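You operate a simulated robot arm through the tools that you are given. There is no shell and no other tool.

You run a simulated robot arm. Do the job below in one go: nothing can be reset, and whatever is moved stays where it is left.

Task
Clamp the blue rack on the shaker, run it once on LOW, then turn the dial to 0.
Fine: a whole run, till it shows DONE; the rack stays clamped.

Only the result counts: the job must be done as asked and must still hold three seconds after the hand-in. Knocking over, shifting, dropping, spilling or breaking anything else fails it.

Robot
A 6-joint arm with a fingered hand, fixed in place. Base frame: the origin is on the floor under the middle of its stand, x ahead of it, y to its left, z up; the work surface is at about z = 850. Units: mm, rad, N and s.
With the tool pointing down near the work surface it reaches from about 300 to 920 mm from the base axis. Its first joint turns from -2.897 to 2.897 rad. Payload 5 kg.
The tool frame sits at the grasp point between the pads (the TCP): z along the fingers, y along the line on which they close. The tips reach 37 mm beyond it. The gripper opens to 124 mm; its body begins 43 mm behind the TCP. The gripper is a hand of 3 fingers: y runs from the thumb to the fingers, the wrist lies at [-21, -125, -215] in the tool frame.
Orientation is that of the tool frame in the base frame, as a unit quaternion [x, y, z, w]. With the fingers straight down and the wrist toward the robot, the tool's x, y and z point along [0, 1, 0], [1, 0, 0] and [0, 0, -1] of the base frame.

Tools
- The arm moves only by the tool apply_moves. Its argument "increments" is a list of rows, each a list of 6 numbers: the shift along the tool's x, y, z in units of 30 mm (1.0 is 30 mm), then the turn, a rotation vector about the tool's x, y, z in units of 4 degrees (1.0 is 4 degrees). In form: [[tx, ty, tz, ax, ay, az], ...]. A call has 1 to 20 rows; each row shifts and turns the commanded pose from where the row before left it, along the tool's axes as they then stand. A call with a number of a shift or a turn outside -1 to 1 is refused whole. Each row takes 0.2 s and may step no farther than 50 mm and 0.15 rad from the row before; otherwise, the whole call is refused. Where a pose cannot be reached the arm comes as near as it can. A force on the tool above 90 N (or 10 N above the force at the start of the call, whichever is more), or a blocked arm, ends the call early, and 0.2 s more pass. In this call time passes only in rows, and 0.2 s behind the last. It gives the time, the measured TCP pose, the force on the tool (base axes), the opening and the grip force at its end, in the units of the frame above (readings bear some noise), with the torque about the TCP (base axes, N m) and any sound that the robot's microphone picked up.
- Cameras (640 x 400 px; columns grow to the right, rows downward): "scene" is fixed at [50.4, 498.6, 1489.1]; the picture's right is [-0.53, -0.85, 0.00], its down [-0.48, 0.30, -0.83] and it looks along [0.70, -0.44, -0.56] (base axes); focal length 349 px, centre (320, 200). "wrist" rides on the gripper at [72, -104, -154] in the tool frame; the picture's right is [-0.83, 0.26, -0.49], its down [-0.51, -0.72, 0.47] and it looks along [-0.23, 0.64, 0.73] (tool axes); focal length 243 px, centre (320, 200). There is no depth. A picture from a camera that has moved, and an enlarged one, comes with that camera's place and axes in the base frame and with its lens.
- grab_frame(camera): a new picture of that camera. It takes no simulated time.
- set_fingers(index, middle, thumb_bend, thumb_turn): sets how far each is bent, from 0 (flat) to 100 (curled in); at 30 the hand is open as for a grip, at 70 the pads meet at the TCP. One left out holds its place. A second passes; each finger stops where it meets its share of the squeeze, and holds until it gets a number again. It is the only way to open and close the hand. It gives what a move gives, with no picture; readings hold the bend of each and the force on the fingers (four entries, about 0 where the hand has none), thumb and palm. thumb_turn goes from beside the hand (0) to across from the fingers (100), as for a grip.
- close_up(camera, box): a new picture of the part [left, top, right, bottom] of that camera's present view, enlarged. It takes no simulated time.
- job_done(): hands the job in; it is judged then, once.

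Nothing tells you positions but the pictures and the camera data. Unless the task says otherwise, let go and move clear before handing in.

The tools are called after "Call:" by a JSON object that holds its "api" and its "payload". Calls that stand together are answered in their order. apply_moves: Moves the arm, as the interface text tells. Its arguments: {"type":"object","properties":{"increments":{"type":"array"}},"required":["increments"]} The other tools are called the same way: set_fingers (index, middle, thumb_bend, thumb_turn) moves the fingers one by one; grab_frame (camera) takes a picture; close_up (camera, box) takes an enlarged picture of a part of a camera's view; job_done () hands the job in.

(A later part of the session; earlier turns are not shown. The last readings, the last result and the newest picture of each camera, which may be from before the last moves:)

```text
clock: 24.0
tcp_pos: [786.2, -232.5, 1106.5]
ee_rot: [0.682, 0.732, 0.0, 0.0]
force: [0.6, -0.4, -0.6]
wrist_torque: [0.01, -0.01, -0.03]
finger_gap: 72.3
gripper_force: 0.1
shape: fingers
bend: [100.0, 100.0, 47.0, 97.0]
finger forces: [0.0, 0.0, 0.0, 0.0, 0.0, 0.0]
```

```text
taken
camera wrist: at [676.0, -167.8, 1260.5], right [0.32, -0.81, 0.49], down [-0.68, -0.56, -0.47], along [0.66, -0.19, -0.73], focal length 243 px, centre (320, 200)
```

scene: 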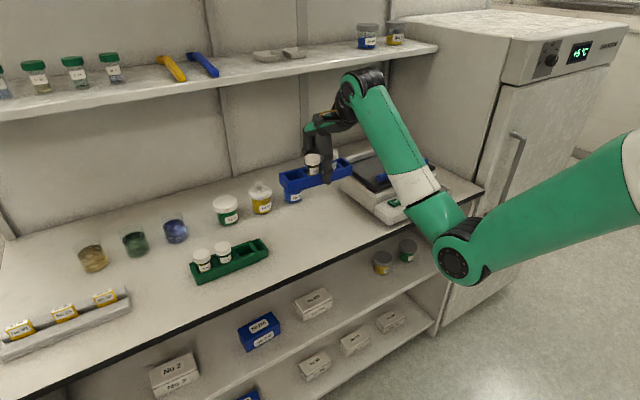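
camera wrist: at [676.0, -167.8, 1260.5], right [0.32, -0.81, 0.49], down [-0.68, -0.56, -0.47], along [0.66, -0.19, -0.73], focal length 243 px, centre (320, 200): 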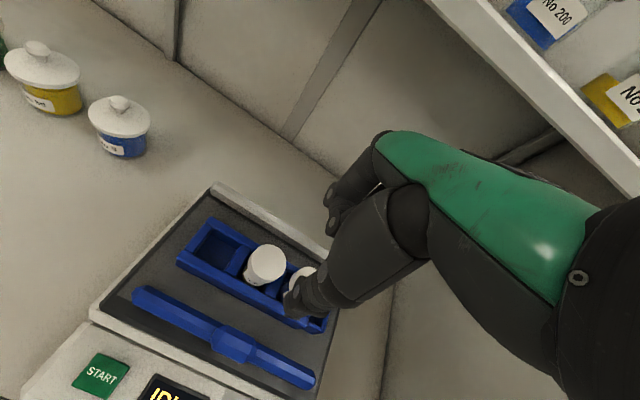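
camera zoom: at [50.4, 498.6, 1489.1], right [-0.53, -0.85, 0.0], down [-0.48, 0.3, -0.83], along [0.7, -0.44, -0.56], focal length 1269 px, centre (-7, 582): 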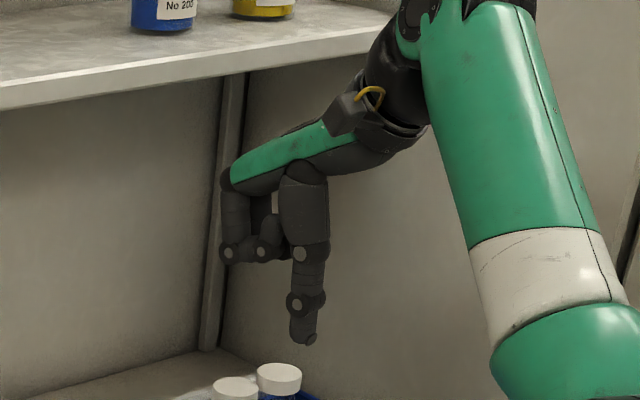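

With the fingers curled, their knuckles end about 20 mm below the TCP while the thumb still sticks down. I'll curl the thumb too.

Call:
{"api": "set_fingers", "payload": {"thumb_bend": 100}}

Call:
{"api": "close_up", "payload": {"camera": "scene", "box": [340, 40, 480, 150]}}

Call:
{"api": "grab_frame", "payload": {"camera": "wrist"}}

```text
clock: 25.0
tcp_pos: [785.1, -232.4, 1108.0]
ee_rot: [0.682, 0.731, 0.0, 0.0]
force: [0.8, -0.5, 0.1]
wrist_torque: [0.01, 0.01, -0.02]
finger_gap: 42.7
gripper_force: 0.2
shape: fingers
bend: [100.0, 100.0, 93.0, 97.0]
finger forces: [0.1, 0.0, 0.0, 0.0, 0.0, 0.0]
```

```text
3.64 times, centred on (410, 95) of scene
camera zoom: at [50.4, 498.6, 1489.1], right [-0.53, -0.85, 0.0], down [-0.48, 0.3, -0.83], along [0.7, -0.44, -0.56], focal length 1269 px, centre (-7, 582)
```

zoom: 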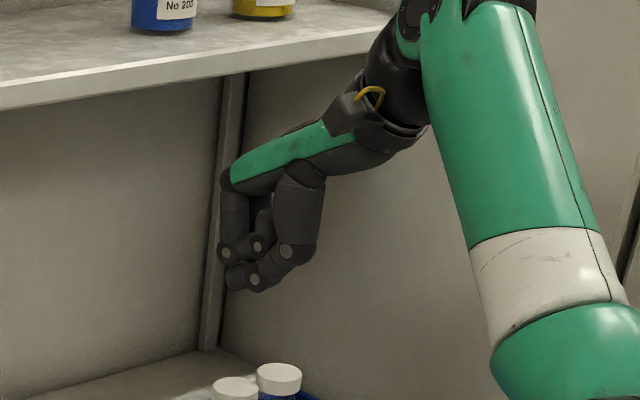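

```text
taken
camera wrist: at [676.0, -167.8, 1260.6], right [0.32, -0.81, 0.49], down [-0.68, -0.56, -0.47], along [0.66, -0.19, -0.73], focal length 243 px, centre (320, 200)
```

wrist: 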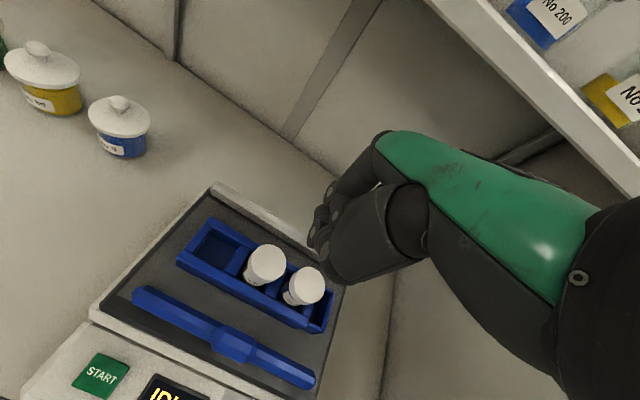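

The closed fist has a flat, solid front, which is good for pushing the bar's handle. I'll back off toward the robot at height, square the yaw, and then come down in front of the handle.

Call:
{"api": "apply_moves", "payload": {"increments": [[0, 0, 0, 0, 0, 1.0], [0.05, -0.73, 0, 0, 0, 0], [0.05, -0.73, 0, 0, 0, 0], [0.05, -0.73, 0, 0, 0, 0], [0.05, -0.73, 0, 0, 0, 0], [0.06, -0.73, 0, 0, 0, 0], [0.06, -0.73, 0, 0, 0, 0], [0.06, -0.73, 0, 0, 0, 0], [0.06, -0.73, 0, 0, 0, 0]]}}

Call:
{"api": "close_up", "payload": {"camera": "scene", "box": [340, 60, 500, 220]}}

Call:
{"api": "grab_frame", "payload": {"camera": "wrist"}}

```text
clock: 27.0
tcp_pos: [610.6, -217.9, 1108.3]
ee_rot: [0.707, 0.707, 0.0, -0.001]
force: [0.7, 0.6, -1.0]
wrist_torque: [0.02, 0.02, -0.02]
finger_gap: 42.6
gripper_force: 0.1
shape: fingers
bend: [100.0, 100.0, 93.0, 97.0]
finger forces: [0.0, 0.0, 0.0, 0.1, 0.0, 0.0]
```

```text
2.50 times, centred on (420, 140) of scene
camera zoom: at [50.4, 498.6, 1489.1], right [-0.53, -0.85, 0.0], down [-0.48, 0.3, -0.83], along [0.7, -0.44, -0.56], focal length 873 px, centre (70, 350)
```

zoom: 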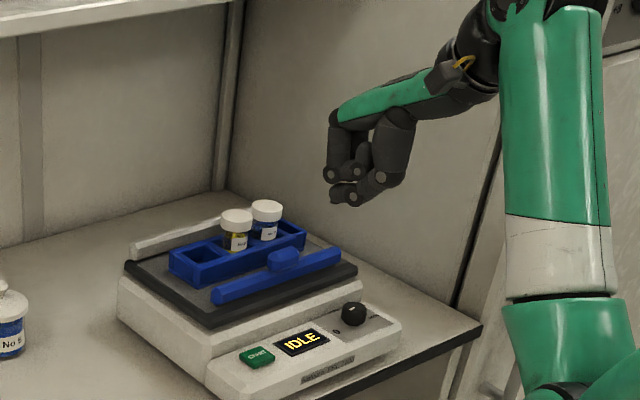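

```text
taken
camera wrist: at [505.3, -146.8, 1260.2], right [0.26, -0.83, 0.49], down [-0.72, -0.51, -0.47], along [0.64, -0.23, -0.73], focal length 243 px, centre (320, 200)
```

wrist: 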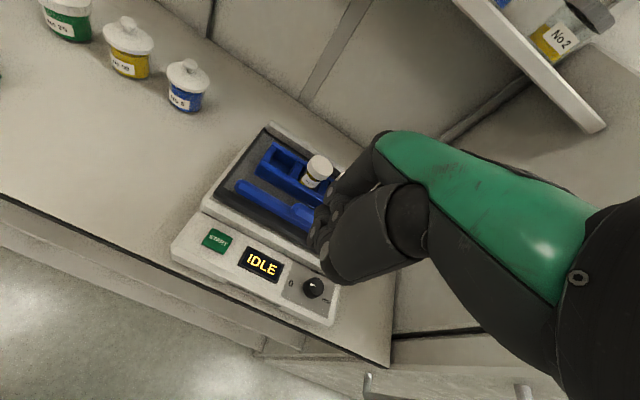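

The fist front is about 45 mm ahead of the TCP and its bottom about 22 mm below. I'll lower it in front of the handle.

Call:
{"api": "apply_moves", "payload": {"increments": [[0, 0, 0.7, 0, 0, 0], [0, 0, 0.8, 0, 0, 0], [0, 0, 0.8, 0, 0, 0], [0, 0, 0.8, 0, 0, 0], [0, 0, 0.7, 0, 0, 0], [0, 0, 0.43, 0, 0, 0]]}}

Call:
{"api": "close_up", "payload": {"camera": "scene", "box": [340, 110, 468, 206]}}

Call:
{"api": "grab_frame", "payload": {"camera": "wrist"}}

```text
clock: 28.4
tcp_pos: [610.7, -219.7, 981.0]
ee_rot: [0.707, 0.707, 0.001, 0.0]
force: [-0.6, -1.0, 0.3]
wrist_torque: [-0.03, -0.01, 0.05]
finger_gap: 42.6
gripper_force: 0.0
shape: fingers
bend: [100.0, 100.0, 93.0, 97.0]
finger forces: [0.0, 0.1, 0.0, 0.0, 0.0, 0.1]
```

```text
4.17 times, centred on (404, 158) of scene
camera zoom: at [50.4, 498.6, 1489.1], right [-0.53, -0.85, 0.0], down [-0.48, 0.3, -0.83], along [0.7, -0.44, -0.56], focal length 1454 px, centre (-30, 375)
```

zoom: 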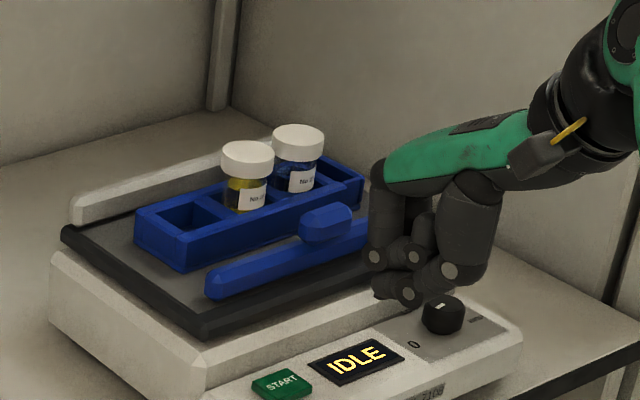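

```text
taken
camera wrist: at [505.5, -147.5, 1133.3], right [0.26, -0.83, 0.49], down [-0.72, -0.51, -0.47], along [0.64, -0.23, -0.73], focal length 243 px, centre (320, 200)
```

wrist: 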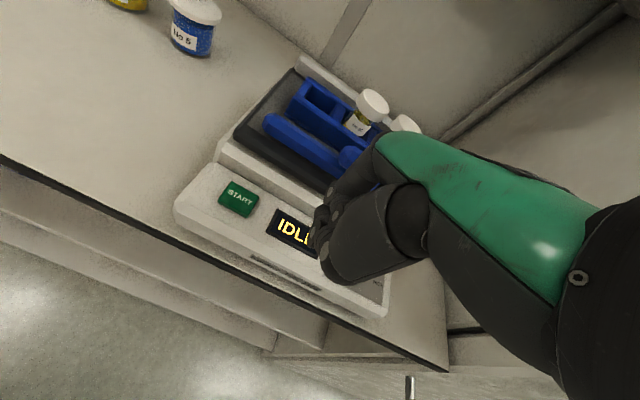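

The fist is in front of the handle, about 45 mm away, and clears the tray edge. I'll advance to contact and then push in small steps.

Call:
{"api": "apply_moves", "payload": {"increments": [[0, 0.3, 0, 0, 0, 0], [0, 0.3, 0, 0, 0, 0], [0, 0.3, 0, 0, 0, 0], [0, 0.2, 0, 0, 0, 0], [0, 0.15, 0, 0, 0, 0]]}}

Call:
{"api": "close_up", "payload": {"camera": "scene", "box": [340, 110, 468, 206]}}

```text
clock: 29.6
tcp_pos: [647.1, -217.5, 979.8]
ee_rot: [0.707, 0.707, 0.0, 0.0]
force: [-0.3, 0.4, -0.6]
wrist_torque: [0.01, -0.02, -0.02]
finger_gap: 42.4
gripper_force: 0.2
shape: fingers
bend: [100.0, 100.0, 93.0, 97.0]
finger forces: [0.1, 0.0, 0.0, 0.0, 0.1, 0.0]
```

```text
4.17 times, centred on (404, 158) of scene
camera zoom: at [50.4, 498.6, 1489.1], right [-0.53, -0.85, 0.0], down [-0.48, 0.3, -0.83], along [0.7, -0.44, -0.56], focal length 1454 px, centre (-30, 375)
```

zoom: 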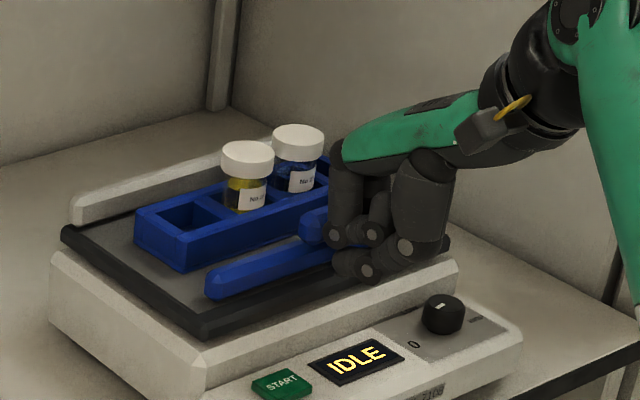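

No contact yet. I'll keep advancing in 4–5 mm steps and read the force after each.

Call:
{"api": "apply_moves", "payload": {"increments": [[0, 0.15, 0, 0, 0, 0], [0, 0.15, 0, 0, 0, 0]]}}

Call:
{"api": "apply_moves", "payload": {"increments": [[0, 0.15, 0, 0, 0, 0], [0, 0.15, 0, 0, 0, 0]]}}

Call:
{"api": "close_up", "payload": {"camera": "scene", "box": [340, 110, 468, 206]}}

```text
clock: 30.2
tcp_pos: [657.8, -218.0, 980.1]
ee_rot: [0.707, 0.707, -0.001, 0.0]
force: [-0.4, -0.2, 0.6]
wrist_torque: [0.02, -0.03, 0.01]
finger_gap: 42.6
gripper_force: 0.8
shape: fingers
bend: [100.0, 100.0, 93.0, 97.0]
finger forces: [0.1, 0.3, 0.0, 0.0, 0.1, 0.0]
```

```text
clock: 30.8
tcp_pos: [666.3, -218.9, 980.3]
ee_rot: [0.707, 0.707, 0.0, 0.0]
force: [-1.1, -0.6, 1.2]
wrist_torque: [0.01, -0.08, 0.0]
finger_gap: 42.5
gripper_force: 0.8
shape: fingers
bend: [100.0, 100.0, 93.0, 97.0]
finger forces: [0.9, 0.7, 0.0, 0.0, 0.0, 0.0]
```

```text
4.17 times, centred on (404, 158) of scene
camera zoom: at [50.4, 498.6, 1489.1], right [-0.53, -0.85, 0.0], down [-0.48, 0.3, -0.83], along [0.7, -0.44, -0.56], focal length 1454 px, centre (-30, 375)
```

zoom: 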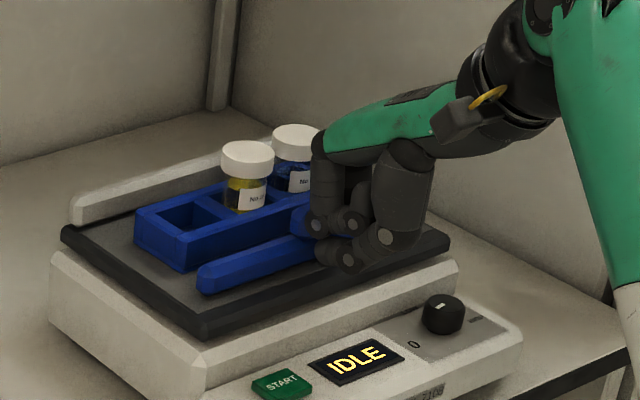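

The bar slides with the fist under a light force of 1–2 N. I'll keep pushing it toward the rack.

Call:
{"api": "apply_moves", "payload": {"increments": [[0, 0.15, 0, 0, 0, 0], [0, 0.15, 0, 0, 0, 0], [0, 0.15, 0, 0, 0, 0], [0, 0.15, 0, 0, 0, 0]]}}

Call:
{"api": "close_up", "payload": {"camera": "scene", "box": [340, 110, 468, 206]}}

Call:
{"api": "close_up", "payload": {"camera": "wrist", "box": [200, 40, 456, 220]}}

```text
clock: 31.8
tcp_pos: [683.1, -218.0, 980.2]
ee_rot: [0.707, 0.708, -0.001, 0.0]
force: [-1.7, -0.3, -0.9]
wrist_torque: [-0.01, -0.01, 0.01]
finger_gap: 42.5
gripper_force: 1.1
shape: fingers
bend: [100.0, 100.0, 93.0, 97.0]
finger forces: [1.0, 0.6, 0.0, 0.1, 0.0, 0.1]
```

```text
4.17 times, centred on (404, 158) of scene
camera zoom: at [50.4, 498.6, 1489.1], right [-0.53, -0.85, 0.0], down [-0.48, 0.3, -0.83], along [0.7, -0.44, -0.56], focal length 1454 px, centre (-30, 375)
```

zoom: 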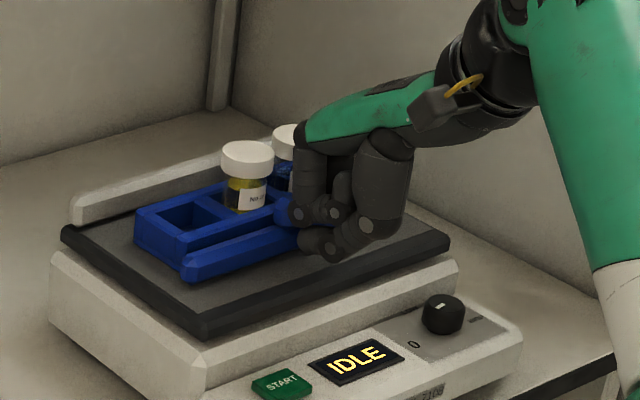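

```text
2.22 times, centred on (328, 130) of wrist
camera zoom: at [579.3, -146.9, 1133.3], right [0.26, -0.83, 0.49], down [-0.72, -0.51, -0.47], along [0.64, -0.23, -0.73], focal length 539 px, centre (302, 356)
```

zoom: 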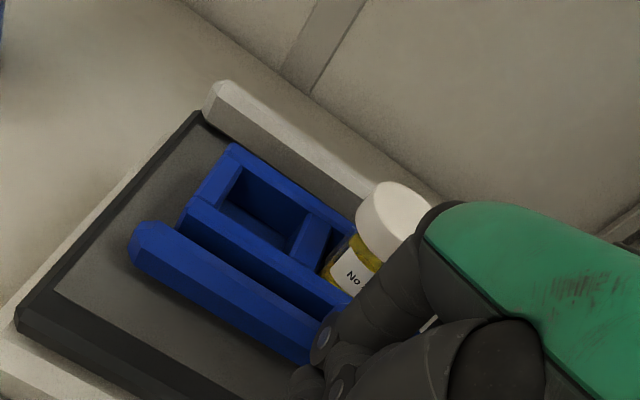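

The bar has almost reached the rack and the knuckles are still clear of the vials. I'll continue slowly so the rack slides gently to the rail.

Call:
{"api": "apply_moves", "payload": {"increments": [[0, 0.1, 0, 0, 0, 0], [0, 0.1, 0, 0, 0, 0], [0, 0.1, 0, 0, 0, 0], [0, 0.1, 0, 0, 0, 0]]}}

Call:
{"api": "close_up", "payload": {"camera": "scene", "box": [340, 110, 468, 206]}}

Call:
{"api": "close_up", "payload": {"camera": "wrist", "box": [200, 40, 456, 220]}}

```text
clock: 32.8
tcp_pos: [695.6, -218.1, 980.2]
ee_rot: [0.707, 0.707, 0.0, 0.0]
force: [-1.5, 0.4, 1.1]
wrist_torque: [0.02, -0.08, 0.02]
finger_gap: 42.4
gripper_force: 0.9
shape: fingers
bend: [100.0, 100.0, 93.0, 97.0]
finger forces: [1.3, 0.8, 0.0, 0.0, 0.0, 0.0]
```

```text
4.17 times, centred on (404, 158) of scene
camera zoom: at [50.4, 498.6, 1489.1], right [-0.53, -0.85, 0.0], down [-0.48, 0.3, -0.83], along [0.7, -0.44, -0.56], focal length 1454 px, centre (-30, 375)
```

zoom: 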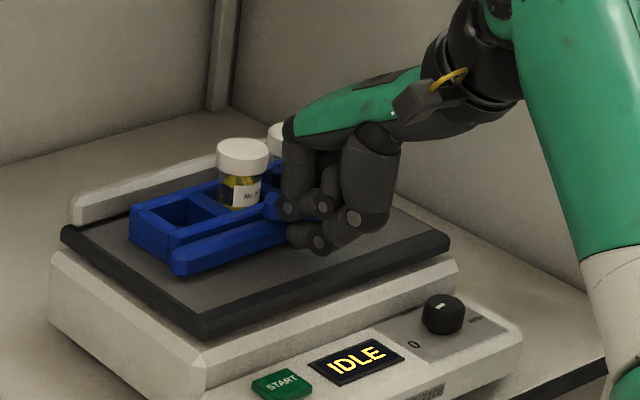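

```text
2.22 times, centred on (328, 130) of wrist
camera zoom: at [590.8, -146.6, 1133.0], right [0.26, -0.83, 0.49], down [-0.72, -0.51, -0.47], along [0.64, -0.23, -0.73], focal length 539 px, centre (302, 356)
```

zoom: 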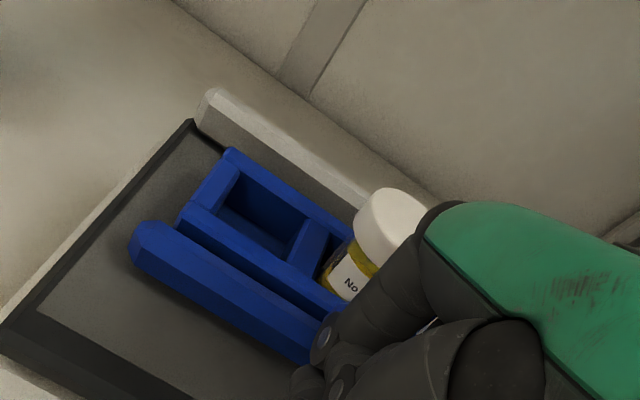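

The bar is now moving the rack toward the rail and the vials are steady. I'll continue.

Call:
{"api": "apply_moves", "payload": {"increments": [[0, 0.1, 0, 0, 0, 0], [0, 0.1, 0, 0, 0, 0], [0, 0.1, 0, 0, 0, 0], [0, 0.1, 0, 0, 0, 0]]}}

Call:
{"api": "close_up", "payload": {"camera": "scene", "box": [340, 110, 468, 206]}}

Call:
{"api": "close_up", "payload": {"camera": "wrist", "box": [200, 40, 456, 220]}}

```text
clock: 33.8
tcp_pos: [707.8, -218.6, 980.0]
ee_rot: [0.707, 0.708, -0.001, 0.0]
force: [-1.5, 0.3, -0.7]
wrist_torque: [-0.04, -0.05, -0.02]
finger_gap: 42.8
gripper_force: 1.1
shape: fingers
bend: [100.0, 100.0, 93.0, 97.0]
finger forces: [1.3, 0.6, 0.1, 0.0, 0.1, 0.0]
```

```text
4.17 times, centred on (404, 158) of scene
camera zoom: at [50.4, 498.6, 1489.1], right [-0.53, -0.85, 0.0], down [-0.48, 0.3, -0.83], along [0.7, -0.44, -0.56], focal length 1454 px, centre (-30, 375)
```

zoom: 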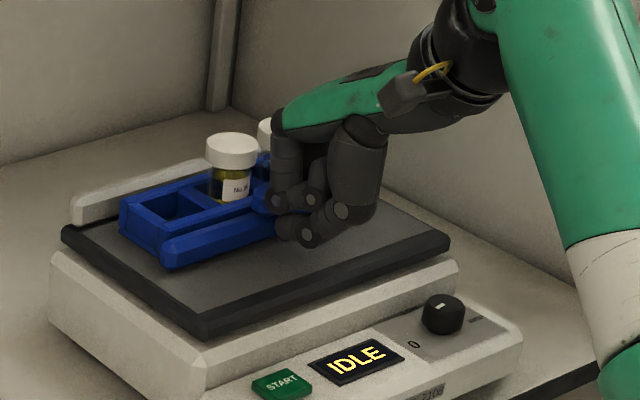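

```text
2.22 times, centred on (328, 130) of wrist
camera zoom: at [603.4, -146.9, 1133.3], right [0.26, -0.83, 0.49], down [-0.72, -0.51, -0.47], along [0.64, -0.23, -0.73], focal length 539 px, centre (302, 356)
```

zoom: 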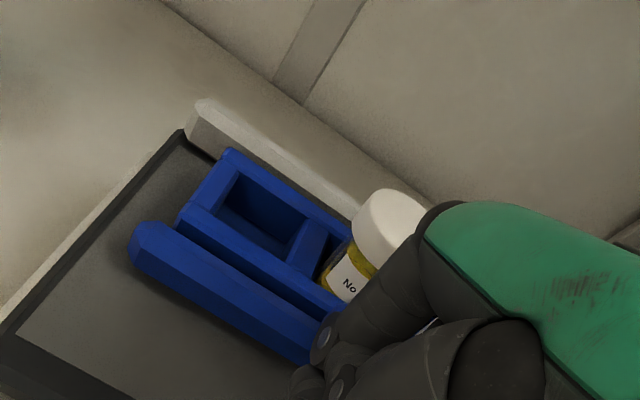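

There is a little gap left to the rail. I'll continue with finer steps.

Call:
{"api": "apply_moves", "payload": {"increments": [[0, 0.1, 0, 0, 0, 0], [0, 0.1, 0, 0, 0, 0], [0, 0.08, 0, 0, 0, 0]]}}

Call:
{"api": "apply_moves", "payload": {"increments": [[0, 0.06, 0, 0, 0, 0], [0, 0.06, 0, 0, 0, 0]]}}

Call:
{"api": "close_up", "payload": {"camera": "scene", "box": [340, 110, 468, 206]}}

Call:
{"api": "close_up", "payload": {"camera": "wrist", "box": [200, 40, 456, 220]}}

```text
clock: 34.6
tcp_pos: [715.9, -218.0, 980.1]
ee_rot: [0.707, 0.707, 0.0, -0.001]
force: [-1.9, 0.3, 0.6]
wrist_torque: [0.0, -0.06, 0.05]
finger_gap: 42.5
gripper_force: 1.3
shape: fingers
bend: [100.0, 100.0, 93.0, 97.0]
finger forces: [1.3, 0.8, 0.1, 0.0, 0.1, 0.0]
```

```text
clock: 35.2
tcp_pos: [720.1, -218.9, 979.8]
ee_rot: [0.707, 0.707, 0.0, 0.0]
force: [-1.8, 0.1, 0.5]
wrist_torque: [-0.01, -0.03, -0.02]
finger_gap: 42.4
gripper_force: 1.0
shape: fingers
bend: [100.0, 100.0, 93.0, 97.0]
finger forces: [1.1, 0.7, 0.0, 0.0, 0.0, 0.0]
```

```text
4.17 times, centred on (404, 158) of scene
camera zoom: at [50.4, 498.6, 1489.1], right [-0.53, -0.85, 0.0], down [-0.48, 0.3, -0.83], along [0.7, -0.44, -0.56], focal length 1454 px, centre (-30, 375)
```

zoom: 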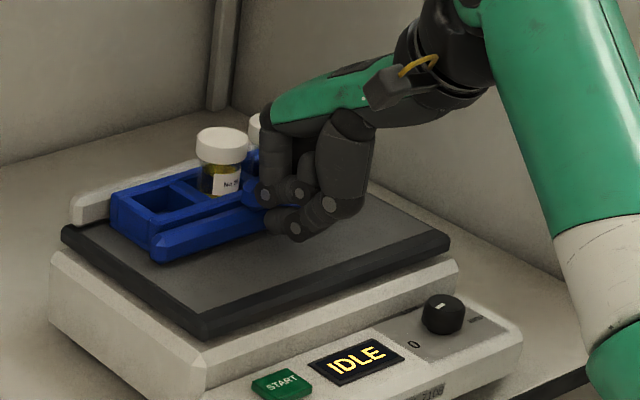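

```text
2.22 times, centred on (328, 130) of wrist
camera zoom: at [615.1, -147.0, 1133.2], right [0.26, -0.83, 0.49], down [-0.72, -0.51, -0.47], along [0.64, -0.23, -0.73], focal length 539 px, centre (302, 356)
```

zoom: 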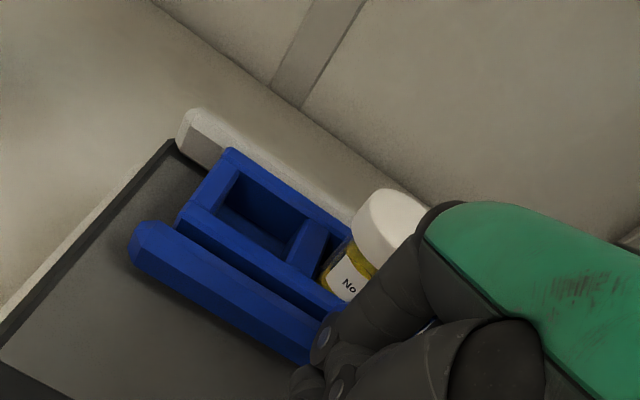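

The rack is nearly against the rail. I'll push on in 1.5–2 mm steps and watch for the force to rise.

Call:
{"api": "apply_moves", "payload": {"increments": [[0, 0.06, 0, 0, 0, 0]]}}

Call:
{"api": "apply_moves", "payload": {"increments": [[0, 0.06, 0, 0, 0, 0]]}}

Call:
{"api": "apply_moves", "payload": {"increments": [[0, 0.06, 0, 0, 0, 0]]}}

Call:
{"api": "close_up", "payload": {"camera": "wrist", "box": [200, 40, 456, 220]}}

```text
clock: 35.6
tcp_pos: [722.4, -219.0, 980.5]
ee_rot: [0.707, 0.707, 0.0, -0.001]
force: [-1.3, -0.5, 0.0]
wrist_torque: [0.01, -0.07, -0.01]
finger_gap: 42.5
gripper_force: 0.9
shape: fingers
bend: [100.0, 100.0, 93.0, 97.0]
finger forces: [1.2, 0.7, 0.0, 0.1, 0.0, 0.0]
```

```text
clock: 36.0
tcp_pos: [721.7, -218.9, 980.9]
ee_rot: [0.707, 0.707, 0.001, 0.0]
force: [-0.7, 0.5, 0.0]
wrist_torque: [-0.02, -0.02, -0.01]
finger_gap: 42.4
gripper_force: 1.8
shape: fingers
bend: [100.0, 100.0, 93.0, 97.0]
finger forces: [1.1, 0.7, 0.0, 0.0, 0.1, 0.0]
```

```text
clock: 36.4
tcp_pos: [724.7, -218.2, 980.1]
ee_rot: [0.707, 0.707, 0.0, -0.001]
force: [-2.2, -0.2, 0.6]
wrist_torque: [0.0, -0.05, 0.02]
finger_gap: 42.3
gripper_force: 0.9
shape: fingers
bend: [100.0, 100.0, 93.0, 97.0]
finger forces: [1.3, 0.8, 0.0, 0.1, 0.1, 0.0]
```

```text
2.22 times, centred on (328, 130) of wrist
camera zoom: at [620.3, -147.0, 1133.1], right [0.26, -0.83, 0.49], down [-0.72, -0.51, -0.47], along [0.64, -0.23, -0.73], focal length 539 px, centre (302, 356)
```

zoom: 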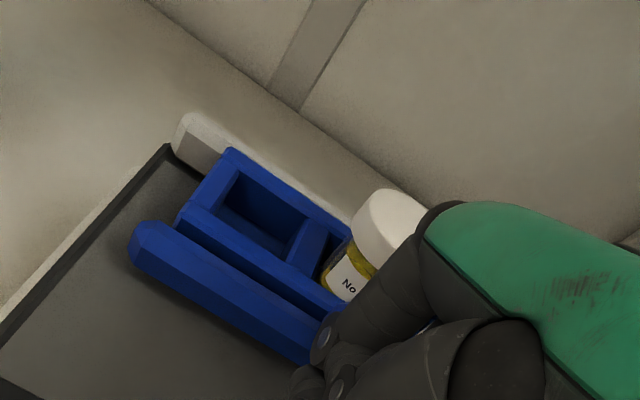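

Still sliding freely. I'll continue with the same small steps.

Call:
{"api": "apply_moves", "payload": {"increments": [[0, 0.06, 0, 0, 0, 0]]}}

Call:
{"api": "apply_moves", "payload": {"increments": [[0, 0.05, 0, 0, 0, 0]]}}

Call:
{"api": "apply_moves", "payload": {"increments": [[0, 0.05, 0, 0, 0, 0]]}}

Call:
{"api": "close_up", "payload": {"camera": "wrist", "box": [200, 40, 456, 220]}}

Call:
{"api": "close_up", "payload": {"camera": "scene", "box": [345, 130, 425, 190]}}

```text
clock: 36.8
tcp_pos: [725.5, -219.1, 981.3]
ee_rot: [0.707, 0.707, 0.0, -0.001]
force: [-12.5, 0.2, 3.0]
wrist_torque: [0.03, -0.34, 0.05]
finger_gap: 42.6
gripper_force: 6.3
shape: fingers
bend: [100.0, 100.0, 94.0, 97.0]
finger forces: [9.3, 3.6, 0.1, 0.1, 0.1, 0.0]
```

```text
clock: 37.2
tcp_pos: [726.8, -218.8, 980.0]
ee_rot: [0.707, 0.707, 0.0, -0.001]
force: [-22.5, 1.1, 5.5]
wrist_torque: [0.03, -0.59, 0.12]
finger_gap: 42.8
gripper_force: 11.8
shape: fingers
bend: [100.0, 100.0, 94.0, 97.0]
finger forces: [17.2, 6.4, 0.0, 0.0, 0.0, 0.0]
```

```text
clock: 37.6
tcp_pos: [728.2, -219.2, 980.2]
ee_rot: [0.706, 0.708, -0.001, 0.0]
force: [-31.5, 1.3, 4.1]
wrist_torque: [0.08, -0.71, 0.12]
finger_gap: 43.5
gripper_force: 15.8
shape: fingers
bend: [100.0, 100.0, 95.0, 97.0]
finger forces: [21.9, 10.1, 0.0, 0.1, 0.0, 0.1]
```

```text
2.22 times, centred on (328, 130) of wrist
camera zoom: at [623.7, -147.1, 1133.5], right [0.26, -0.83, 0.49], down [-0.72, -0.51, -0.47], along [0.64, -0.23, -0.73], focal length 539 px, centre (302, 356)
```

zoom: 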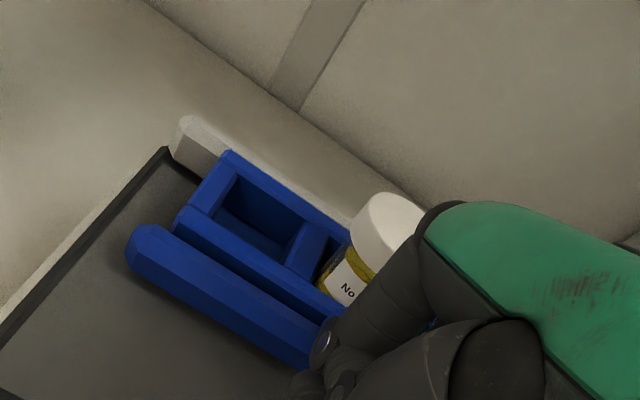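

```text
6.67 times, centred on (385, 160) of scene
camera zoom: at [50.4, 498.6, 1489.1], right [-0.53, -0.85, 0.0], down [-0.48, 0.3, -0.83], along [0.7, -0.44, -0.56], focal length 2327 px, centre (-113, 467)
```

zoom: 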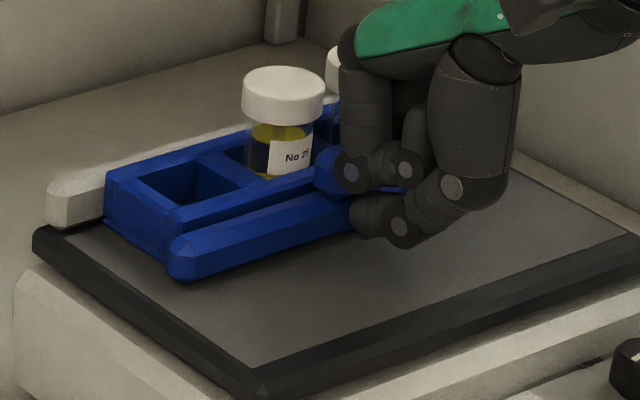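

The push met a firm stop (31 N), with the rack pressed between bar and rail. I'll back off and see whether the bar holds.

Call:
{"api": "apply_moves", "payload": {"increments": [[0, -0.1, 0, 0, 0, 0], [0, -0.2, 0, 0, 0, 0], [0, -0.4, 0, 0, 0, 0], [0, -0.6, 0, 0, 0, 0], [0, -0.7, 0, 0, 0, 0]]}}

Call:
{"api": "close_up", "payload": {"camera": "scene", "box": [340, 120, 440, 195]}}

Call:
{"api": "close_up", "payload": {"camera": "wrist", "box": [200, 40, 456, 220]}}

```text
clock: 38.8
tcp_pos: [670.6, -219.2, 981.0]
ee_rot: [0.707, 0.707, 0.0, 0.0]
force: [0.1, 0.6, 0.0]
wrist_torque: [0.0, 0.03, 0.06]
finger_gap: 42.1
gripper_force: 0.0
shape: fingers
bend: [100.0, 100.0, 95.0, 97.0]
finger forces: [0.1, 0.0, 0.0, 0.0, 0.0, 0.0]
```

```text
5.33 times, centred on (390, 158) of scene
camera zoom: at [50.4, 498.6, 1489.1], right [-0.53, -0.85, 0.0], down [-0.48, 0.3, -0.83], along [0.7, -0.44, -0.56], focal length 1862 px, centre (-53, 427)
```

zoom: 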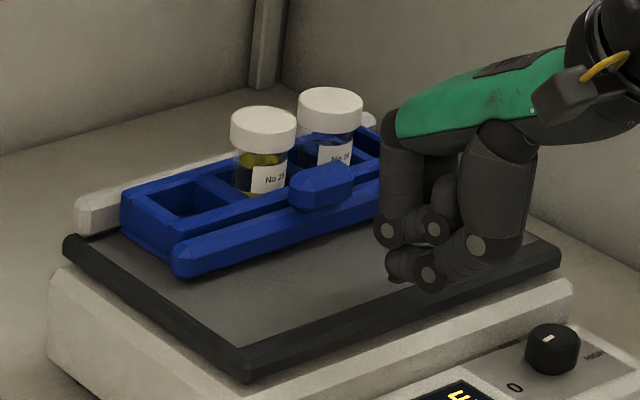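

```text
2.22 times, centred on (328, 130) of wrist
camera zoom: at [564.9, -147.7, 1133.4], right [0.26, -0.83, 0.49], down [-0.72, -0.51, -0.47], along [0.64, -0.23, -0.73], focal length 539 px, centre (302, 356)
```

zoom: 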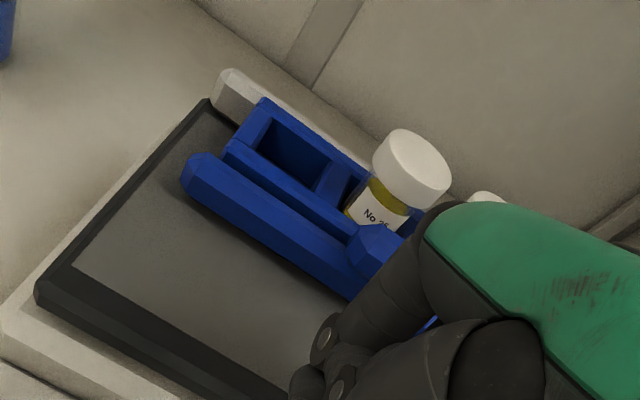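

The bar stayed where I pushed it, holding the rack against the rail. I'll raise the hand and inspect the clamp and the dial.

Call:
{"api": "apply_moves", "payload": {"increments": [[0, -0.5, -0.7, 0, 0, 0], [0, -0.5, -0.8, 0, 0, 0], [0, -0.5, -0.8, 0, 0, 0], [0, -0.5, -0.8, 0, 0, 0], [-0.5, -0.3, -0.6, 0, 0, 0], [-0.6, 0, 0, 0, 0, 0]]}}

Call:
{"api": "set_fingers", "payload": {"index": 30, "middle": 30, "thumb_bend": 30}}

Call:
{"api": "grab_frame", "payload": {"camera": "wrist"}}

Call:
{"api": "close_up", "payload": {"camera": "scene", "box": [340, 120, 436, 180]}}

Call:
{"api": "close_up", "payload": {"camera": "scene", "box": [400, 165, 464, 205]}}

```text
clock: 40.2
tcp_pos: [601.1, -251.6, 1091.7]
ee_rot: [0.707, 0.707, 0.0, 0.0]
force: [0.2, -0.5, 0.2]
wrist_torque: [0.0, -0.02, -0.03]
finger_gap: 42.2
gripper_force: 0.0
shape: fingers
bend: [100.0, 100.0, 95.0, 97.0]
finger forces: [0.1, 0.1, 0.0, 0.0, 0.0, 0.1]
```

```text
clock: 41.2
tcp_pos: [601.4, -250.6, 1091.7]
ee_rot: [0.707, 0.707, 0.0, 0.0]
force: [0.1, -0.4, 0.4]
wrist_torque: [-0.01, -0.03, -0.01]
finger_gap: 128.4
gripper_force: 0.0
shape: fingers
bend: [30.0, 30.0, 30.0, 97.0]
finger forces: [0.0, 0.0, 0.0, 0.1, 0.0, 0.1]
```

```text
taken
camera wrist: at [496.1, -179.6, 1244.2], right [0.26, -0.83, 0.49], down [-0.72, -0.51, -0.47], along [0.64, -0.23, -0.73], focal length 243 px, centre (320, 200)
```

wrist: 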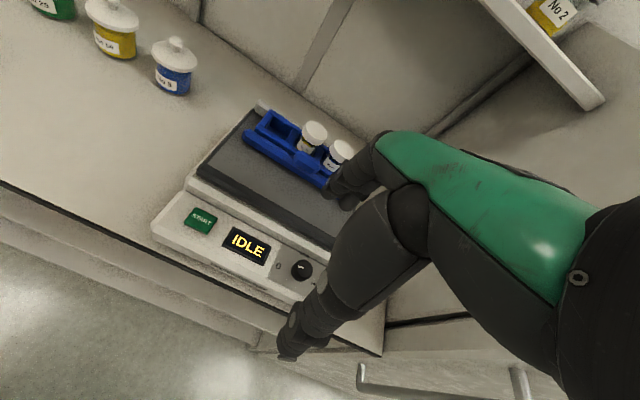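

```text
6.67 times, centred on (388, 150) of scene
camera zoom: at [50.4, 498.6, 1489.1], right [-0.53, -0.85, 0.0], down [-0.48, 0.3, -0.83], along [0.7, -0.44, -0.56], focal length 2327 px, centre (-133, 533)
```

zoom: 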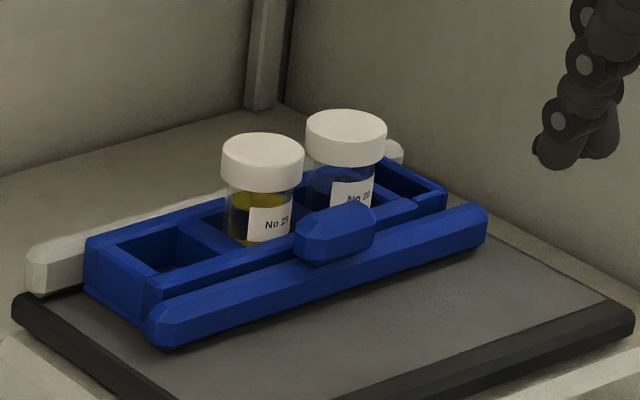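

```text
10.00 times, centred on (432, 185) of scene
camera zoom: at [50.4, 498.6, 1489.1], right [-0.53, -0.85, 0.0], down [-0.48, 0.3, -0.83], along [0.7, -0.44, -0.56], focal length 3490 px, centre (-800, 350)
```

zoom: 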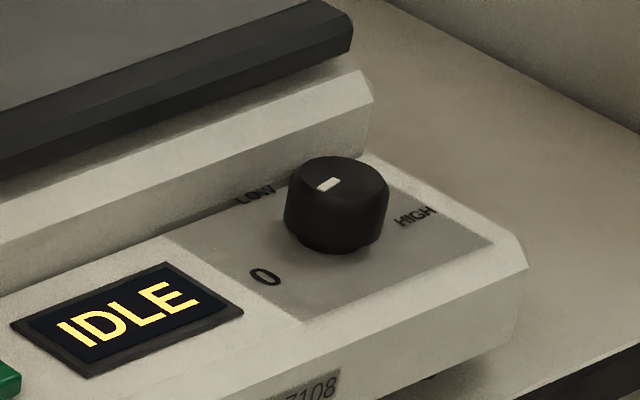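

The rack is clamped between bar and rail. Now for the dial: I'll set the fingers to roughly the knob's width (about 32 mm) in the air to see their profile, and measure the knob more closely.

Call:
{"api": "set_fingers", "payload": {"index": 60, "middle": 60, "thumb_bend": 60}}

Call:
{"api": "close_up", "payload": {"camera": "scene", "box": [424, 70, 552, 166]}}

Call:
{"api": "close_up", "payload": {"camera": "wrist", "box": [170, 190, 362, 310]}}

```text
clock: 42.2
tcp_pos: [601.1, -252.2, 1092.0]
ee_rot: [0.707, 0.707, -0.001, 0.0]
force: [-0.3, -0.1, 0.3]
wrist_torque: [0.0, -0.01, -0.02]
finger_gap: 37.6
gripper_force: 0.2
shape: fingers
bend: [60.0, 60.0, 60.0, 97.0]
finger forces: [0.1, 0.1, 0.1, 0.1, 0.1, 0.0]
```

```text
4.17 times, centred on (488, 118) of scene
camera zoom: at [50.4, 498.6, 1489.1], right [-0.53, -0.85, 0.0], down [-0.48, 0.3, -0.83], along [0.7, -0.44, -0.56], focal length 1454 px, centre (-380, 542)
```

zoom: 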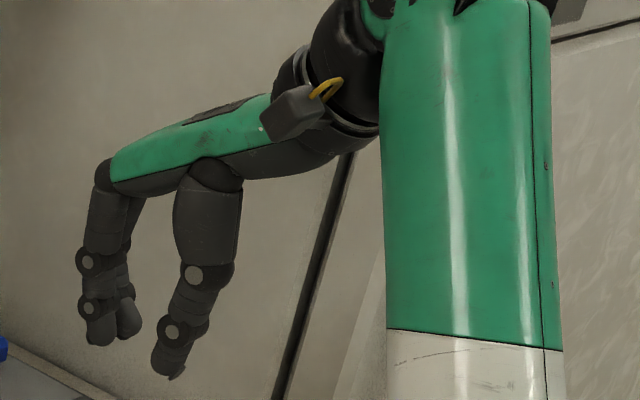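

```text
3.33 times, centred on (266, 250) of wrist
camera zoom: at [496.1, -179.6, 1244.2], right [0.26, -0.83, 0.49], down [-0.72, -0.51, -0.47], along [0.64, -0.23, -0.73], focal length 809 px, centre (500, 33)
```

zoom: 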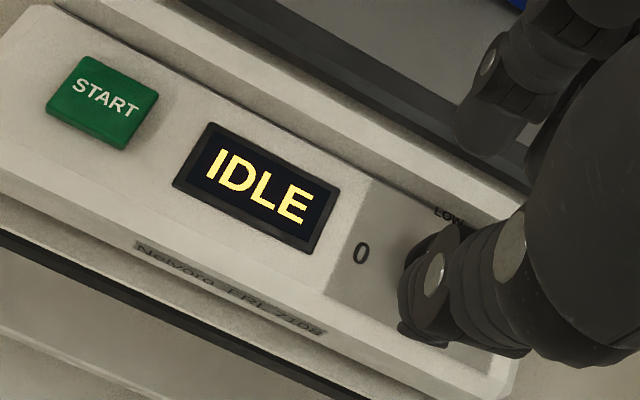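

At knob width the finger joints bulge out about 65 mm, so gripping with fingers toward the platform would hit the tray. Instead I'll turn the hand about 90° so thumb and fingers straddle the knob left and right. I'll start turning here in free air.

Call:
{"api": "apply_moves", "payload": {"increments": [[0, 0, -0.5, 0, 0, 0.5], [0, 0, -0.5, 0, 0, 1], [0, 0, 0, 0, 0, 1], [0, 0, 0, 0, 0, 1], [0, 0, 0, 0, 0, 1], [0, 0, 0, 0, 0, 1], [0, 0, 0, 0, 0, 1], [0, 0, 0, 0, 0, 1], [0, 0, 0, 0, 0, 1], [0, 0, 0, 0, 0, 1], [0, 0, 0, 0, 0, 1], [0, 0, 0, 0, 0, 1]]}}

Call:
{"api": "grab_frame", "payload": {"camera": "scene"}}

Call:
{"api": "grab_frame", "payload": {"camera": "wrist"}}

```text
clock: 44.8
tcp_pos: [600.4, -250.9, 1121.8]
ee_rot: [0.927, 0.375, 0.0, 0.0]
force: [0.0, -1.2, 0.6]
wrist_torque: [-0.03, -0.02, 0.01]
finger_gap: 37.4
gripper_force: 0.0
shape: fingers
bend: [60.0, 60.0, 60.0, 97.0]
finger forces: [0.1, 0.1, 0.0, 0.1, 0.1, 0.0]
```

```text
taken
```

scene: 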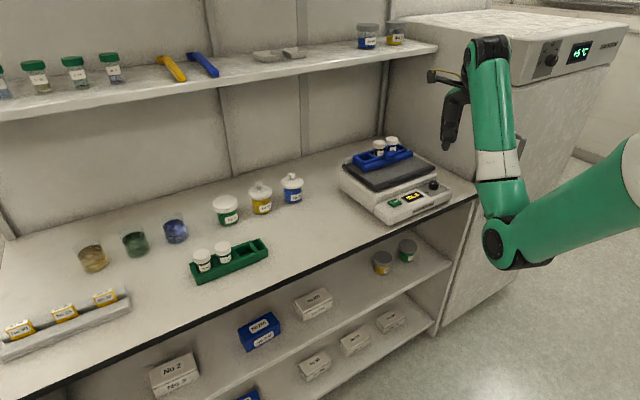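

```text
taken
camera wrist: at [580.0, -126.7, 1274.4], right [-0.42, -0.76, 0.49], down [-0.87, 0.17, -0.47], along [0.28, -0.62, -0.73], focal length 243 px, centre (320, 200)
```

wrist: 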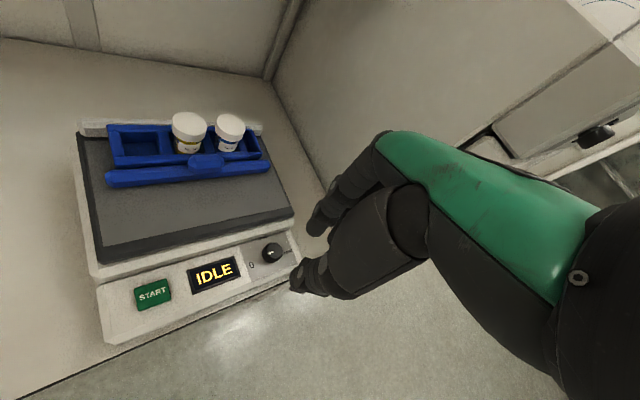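

Turning works, and this view shows the rack squarely clamped. I'll continue the turn to about 90°.

Call:
{"api": "apply_moves", "payload": {"increments": [[0, 0, 0, 0, 0, 1], [0, 0, 0, 0, 0, 1], [0, 0, 0, 0, 0, 1], [0, 0, 0, 0, 0, 1], [0, 0, 0, 0, 0, 1], [0, 0, 0, 0, 0, 1], [0, 0, 0, 0, 0, 1], [0, 0, 0, 0, 0, 1], [0, 0, 0, 0, 0, 1], [0, 0, 0, 0, 0, 1], [0, 0, 0, 0, 0, 1]]}}

Call:
{"api": "grab_frame", "payload": {"camera": "scene"}}

Call:
{"api": "grab_frame", "payload": {"camera": "wrist"}}

```text
clock: 47.2
tcp_pos: [620.2, -274.0, 1085.9]
ee_rot: [1.0, 0.001, 0.002, 0.002]
force: [0.4, 0.5, 0.5]
wrist_torque: [-0.01, -0.02, -0.02]
finger_gap: 37.3
gripper_force: 0.1
shape: fingers
bend: [60.0, 60.0, 60.0, 97.0]
finger forces: [0.0, 0.0, 0.0, 0.1, 0.0, 0.0]
out of reach, approached as far as the arm can: row 7, 8, 9, 10, 11
```

```text
taken
```

scene: 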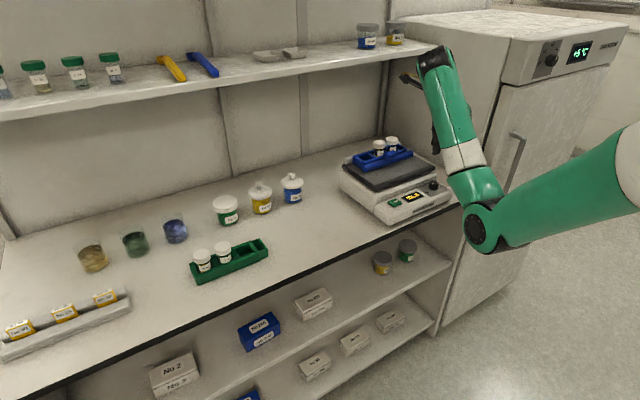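

```text
taken
camera wrist: at [691.5, -169.8, 1238.5], right [-0.83, -0.26, 0.49], down [-0.51, 0.72, -0.48], along [-0.23, -0.64, -0.73], focal length 243 px, centre (320, 200)
```

wrist: 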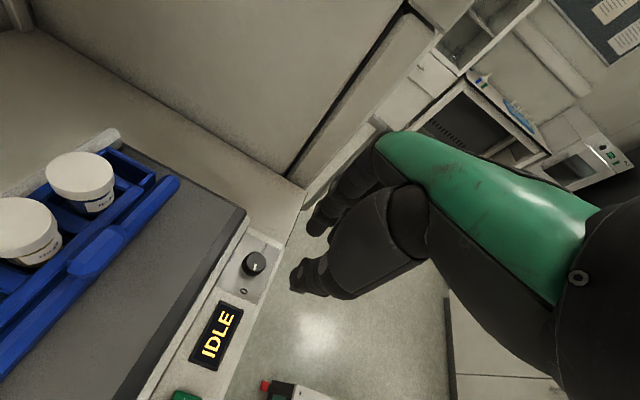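

The full 90° turn is just out of reach at this height, but the arm drifted outward and down, which suggests it's reachable nearer the knob. I'll move the commanded pose over the knob.

Call:
{"api": "apply_moves", "payload": {"increments": [[0.5, 0.45, 0.6, 0, 0, 0], [0.5, 0.45, 0.6, 0, 0, 0], [0.5, 0.45, 0.6, 0, 0, 0]]}}

Call:
{"api": "grab_frame", "payload": {"camera": "wrist"}}

Call:
{"api": "close_up", "payload": {"camera": "scene", "box": [370, 70, 530, 220]}}

```text
clock: 48.0
tcp_pos: [665.4, -316.2, 1030.6]
ee_rot: [1.0, 0.0, 0.001, 0.0]
force: [0.1, -0.1, 0.6]
wrist_torque: [0.03, -0.04, -0.02]
finger_gap: 37.4
gripper_force: 0.1
shape: fingers
bend: [60.0, 60.0, 60.0, 97.0]
finger forces: [0.0, 0.1, 0.0, 0.1, 0.0, 0.1]
```

```text
taken
camera wrist: at [736.9, -212.1, 1183.7], right [-0.83, -0.26, 0.49], down [-0.51, 0.72, -0.47], along [-0.23, -0.64, -0.73], focal length 243 px, centre (320, 200)
```

wrist: 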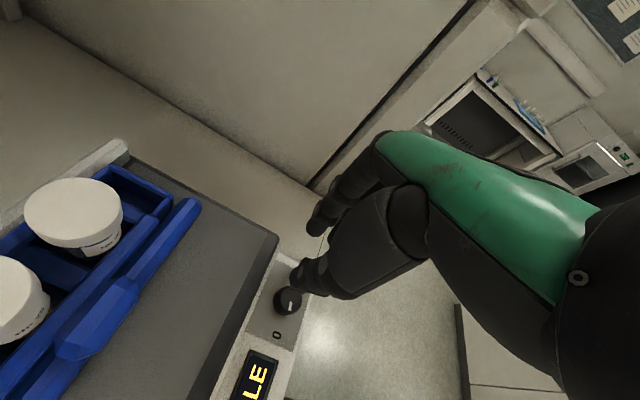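

```text
2.67 times, centred on (450, 145) of scene
camera zoom: at [50.4, 498.6, 1489.1], right [-0.53, -0.85, 0.0], down [-0.48, 0.3, -0.83], along [0.7, -0.44, -0.56], focal length 931 px, centre (-27, 347)
```

zoom: 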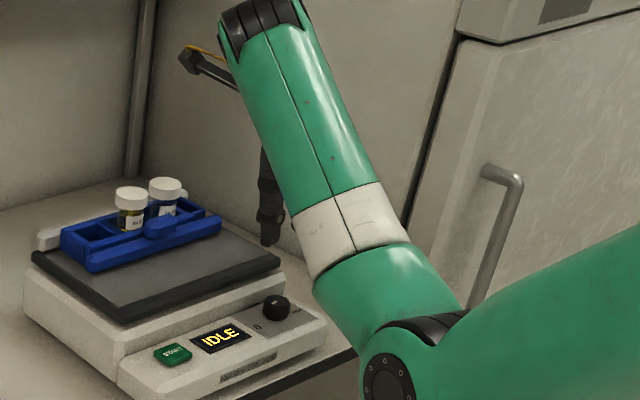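

This pose is reachable. I'll open the fingers a bit and shift over the knob, then look before going lower.

Call:
{"api": "set_fingers", "payload": {"index": 50, "middle": 50, "thumb_bend": 50}}

Call:
{"api": "apply_moves", "payload": {"increments": [[-0.3, -0.4, 0.2, 0, 0, 0], [-0.33, -0.4, 0.2, 0, 0, 0]]}}

Call:
{"api": "grab_frame", "payload": {"camera": "wrist"}}

Call:
{"api": "close_up", "payload": {"camera": "scene", "box": [400, 110, 496, 220]}}

```text
clock: 49.0
tcp_pos: [664.9, -315.9, 1030.7]
ee_rot: [1.0, 0.001, 0.001, 0.0]
force: [-0.8, 0.2, 0.5]
wrist_torque: [0.02, 0.0, -0.01]
finger_gap: 67.1
gripper_force: 0.1
shape: fingers
bend: [50.0, 50.0, 50.0, 97.0]
finger forces: [0.1, 0.0, 0.0, 0.0, 0.1, 0.0]
```

```text
clock: 49.6
tcp_pos: [646.6, -291.2, 1020.3]
ee_rot: [1.0, 0.0, 0.0, 0.0]
force: [-0.4, 0.3, -1.2]
wrist_torque: [0.03, -0.02, 0.0]
finger_gap: 67.3
gripper_force: 0.1
shape: fingers
bend: [50.0, 50.0, 50.0, 97.0]
finger forces: [0.0, 0.0, 0.1, 0.1, 0.1, 0.1]
```

```text
taken
camera wrist: at [717.9, -187.8, 1172.2], right [-0.83, -0.26, 0.49], down [-0.51, 0.72, -0.47], along [-0.23, -0.64, -0.73], focal length 243 px, centre (320, 200)
```

wrist: 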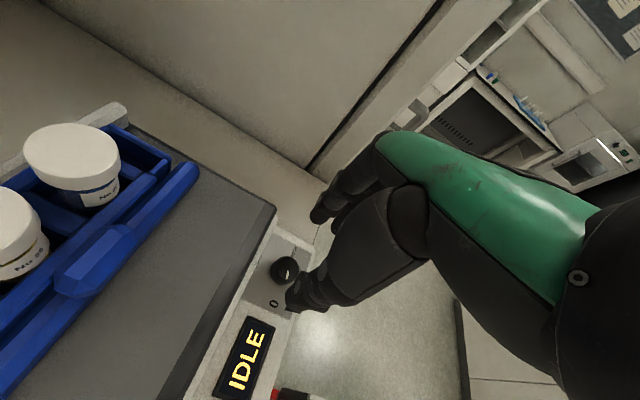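

```text
3.64 times, centred on (448, 165) of scene
camera zoom: at [50.4, 498.6, 1489.1], right [-0.53, -0.85, 0.0], down [-0.48, 0.3, -0.83], along [0.7, -0.44, -0.56], focal length 1269 px, centre (-146, 327)
```

zoom: 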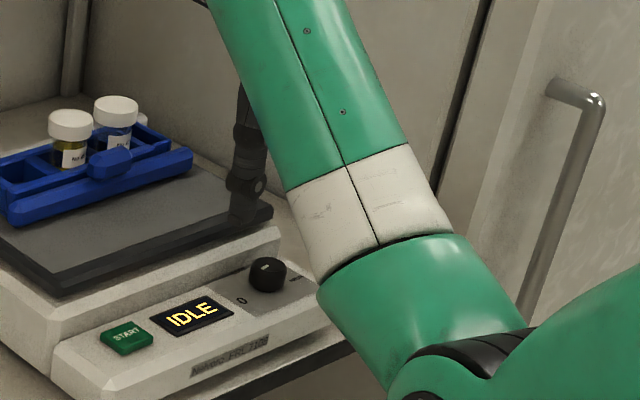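

Reachable here with good alignment. I'll lower the hand so the tips are just above the knob and check alignment.

Call:
{"api": "apply_moves", "payload": {"increments": [[0, 0, 0.5, 0, 0, 0], [0, 0, 0.5, 0, 0, 0], [0, 0, 0.4, 0, 0, 0]]}}

Call:
{"api": "close_up", "payload": {"camera": "wrist", "box": [200, 150, 400, 350]}}

Call:
{"api": "close_up", "payload": {"camera": "scene", "box": [400, 130, 480, 210]}}

```text
clock: 50.4
tcp_pos: [645.8, -290.9, 977.5]
ee_rot: [1.0, 0.0, 0.0, 0.0]
force: [-0.1, 0.0, -1.2]
wrist_torque: [0.0, -0.02, 0.03]
finger_gap: 67.2
gripper_force: 0.1
shape: fingers
bend: [50.0, 50.0, 50.0, 97.0]
finger forces: [0.1, 0.1, 0.0, 0.1, 0.0, 0.0]
```

```text
2.00 times, centred on (300, 250) of wrist
camera zoom: at [718.2, -187.1, 1130.1], right [-0.83, -0.26, 0.49], down [-0.51, 0.72, -0.47], along [-0.23, -0.64, -0.73], focal length 485 px, centre (360, 100)
```

zoom: 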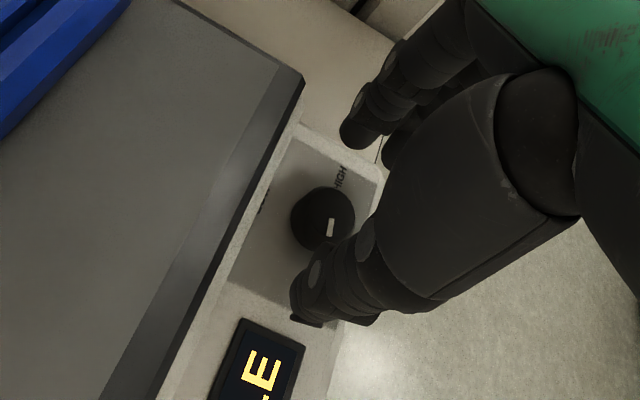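

```text
5.00 times, centred on (440, 170) of scene
camera zoom: at [50.4, 498.6, 1489.1], right [-0.53, -0.85, 0.0], down [-0.48, 0.3, -0.83], along [0.7, -0.44, -0.56], focal length 1745 px, centre (-280, 350)
```

zoom: 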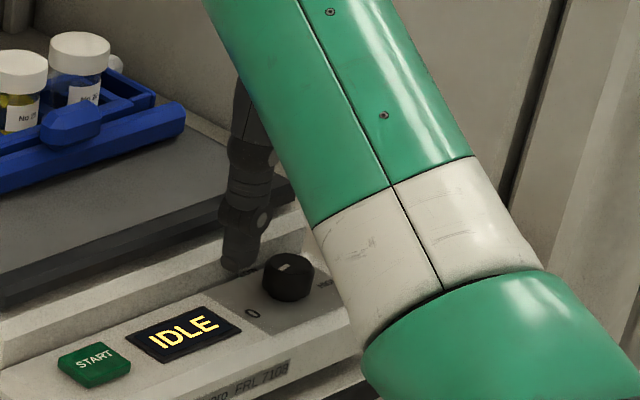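

The knob is centred near (648, −292). Before gripping, I'll raise a little and test how far the hand can turn clockwise here.

Call:
{"api": "apply_moves", "payload": {"increments": [[0.06, 0.05, -0.8, 0, 0, 0], [0, 0, 0, 0, 0, 1], [0, 0, 0, 0, 0, 1], [0, 0, 0, 0, 0, 1], [0, 0, 0, 0, 0, 1], [0, 0, 0, 0, 0, 1], [0, 0, 0, 0, 0, 1], [0, 0, 0, 0, 0, 1]]}}

Call:
{"api": "grab_frame", "payload": {"camera": "wrist"}}

Call:
{"api": "grab_frame", "payload": {"camera": "scene"}}

```text
clock: 52.2
tcp_pos: [650.3, -295.3, 996.8]
ee_rot: [0.97, -0.242, 0.001, 0.0]
force: [-0.2, -1.4, -0.5]
wrist_torque: [0.0, 0.03, -0.03]
finger_gap: 67.1
gripper_force: 0.1
shape: fingers
bend: [50.0, 50.0, 50.0, 97.0]
finger forces: [0.0, 0.0, 0.0, 0.1, 0.0, 0.0]
out of reach, approached as far as the arm can: row 8
```

```text
taken
camera wrist: at [762.8, -238.0, 1149.9], right [-0.86, 0.16, 0.49], down [-0.11, 0.87, -0.47], along [-0.51, -0.46, -0.73], focal length 243 px, centre (320, 200)
```

wrist: 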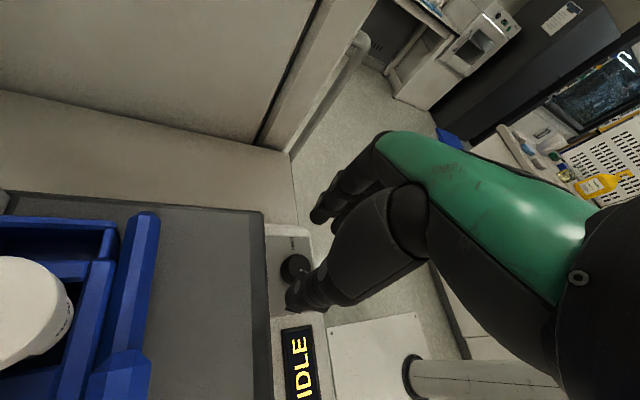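

```text
taken
```

scene: 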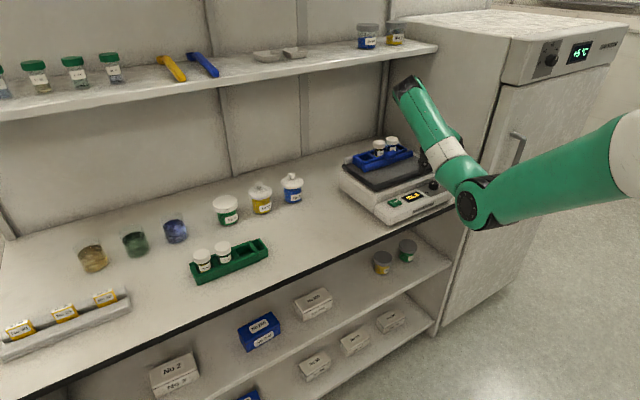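

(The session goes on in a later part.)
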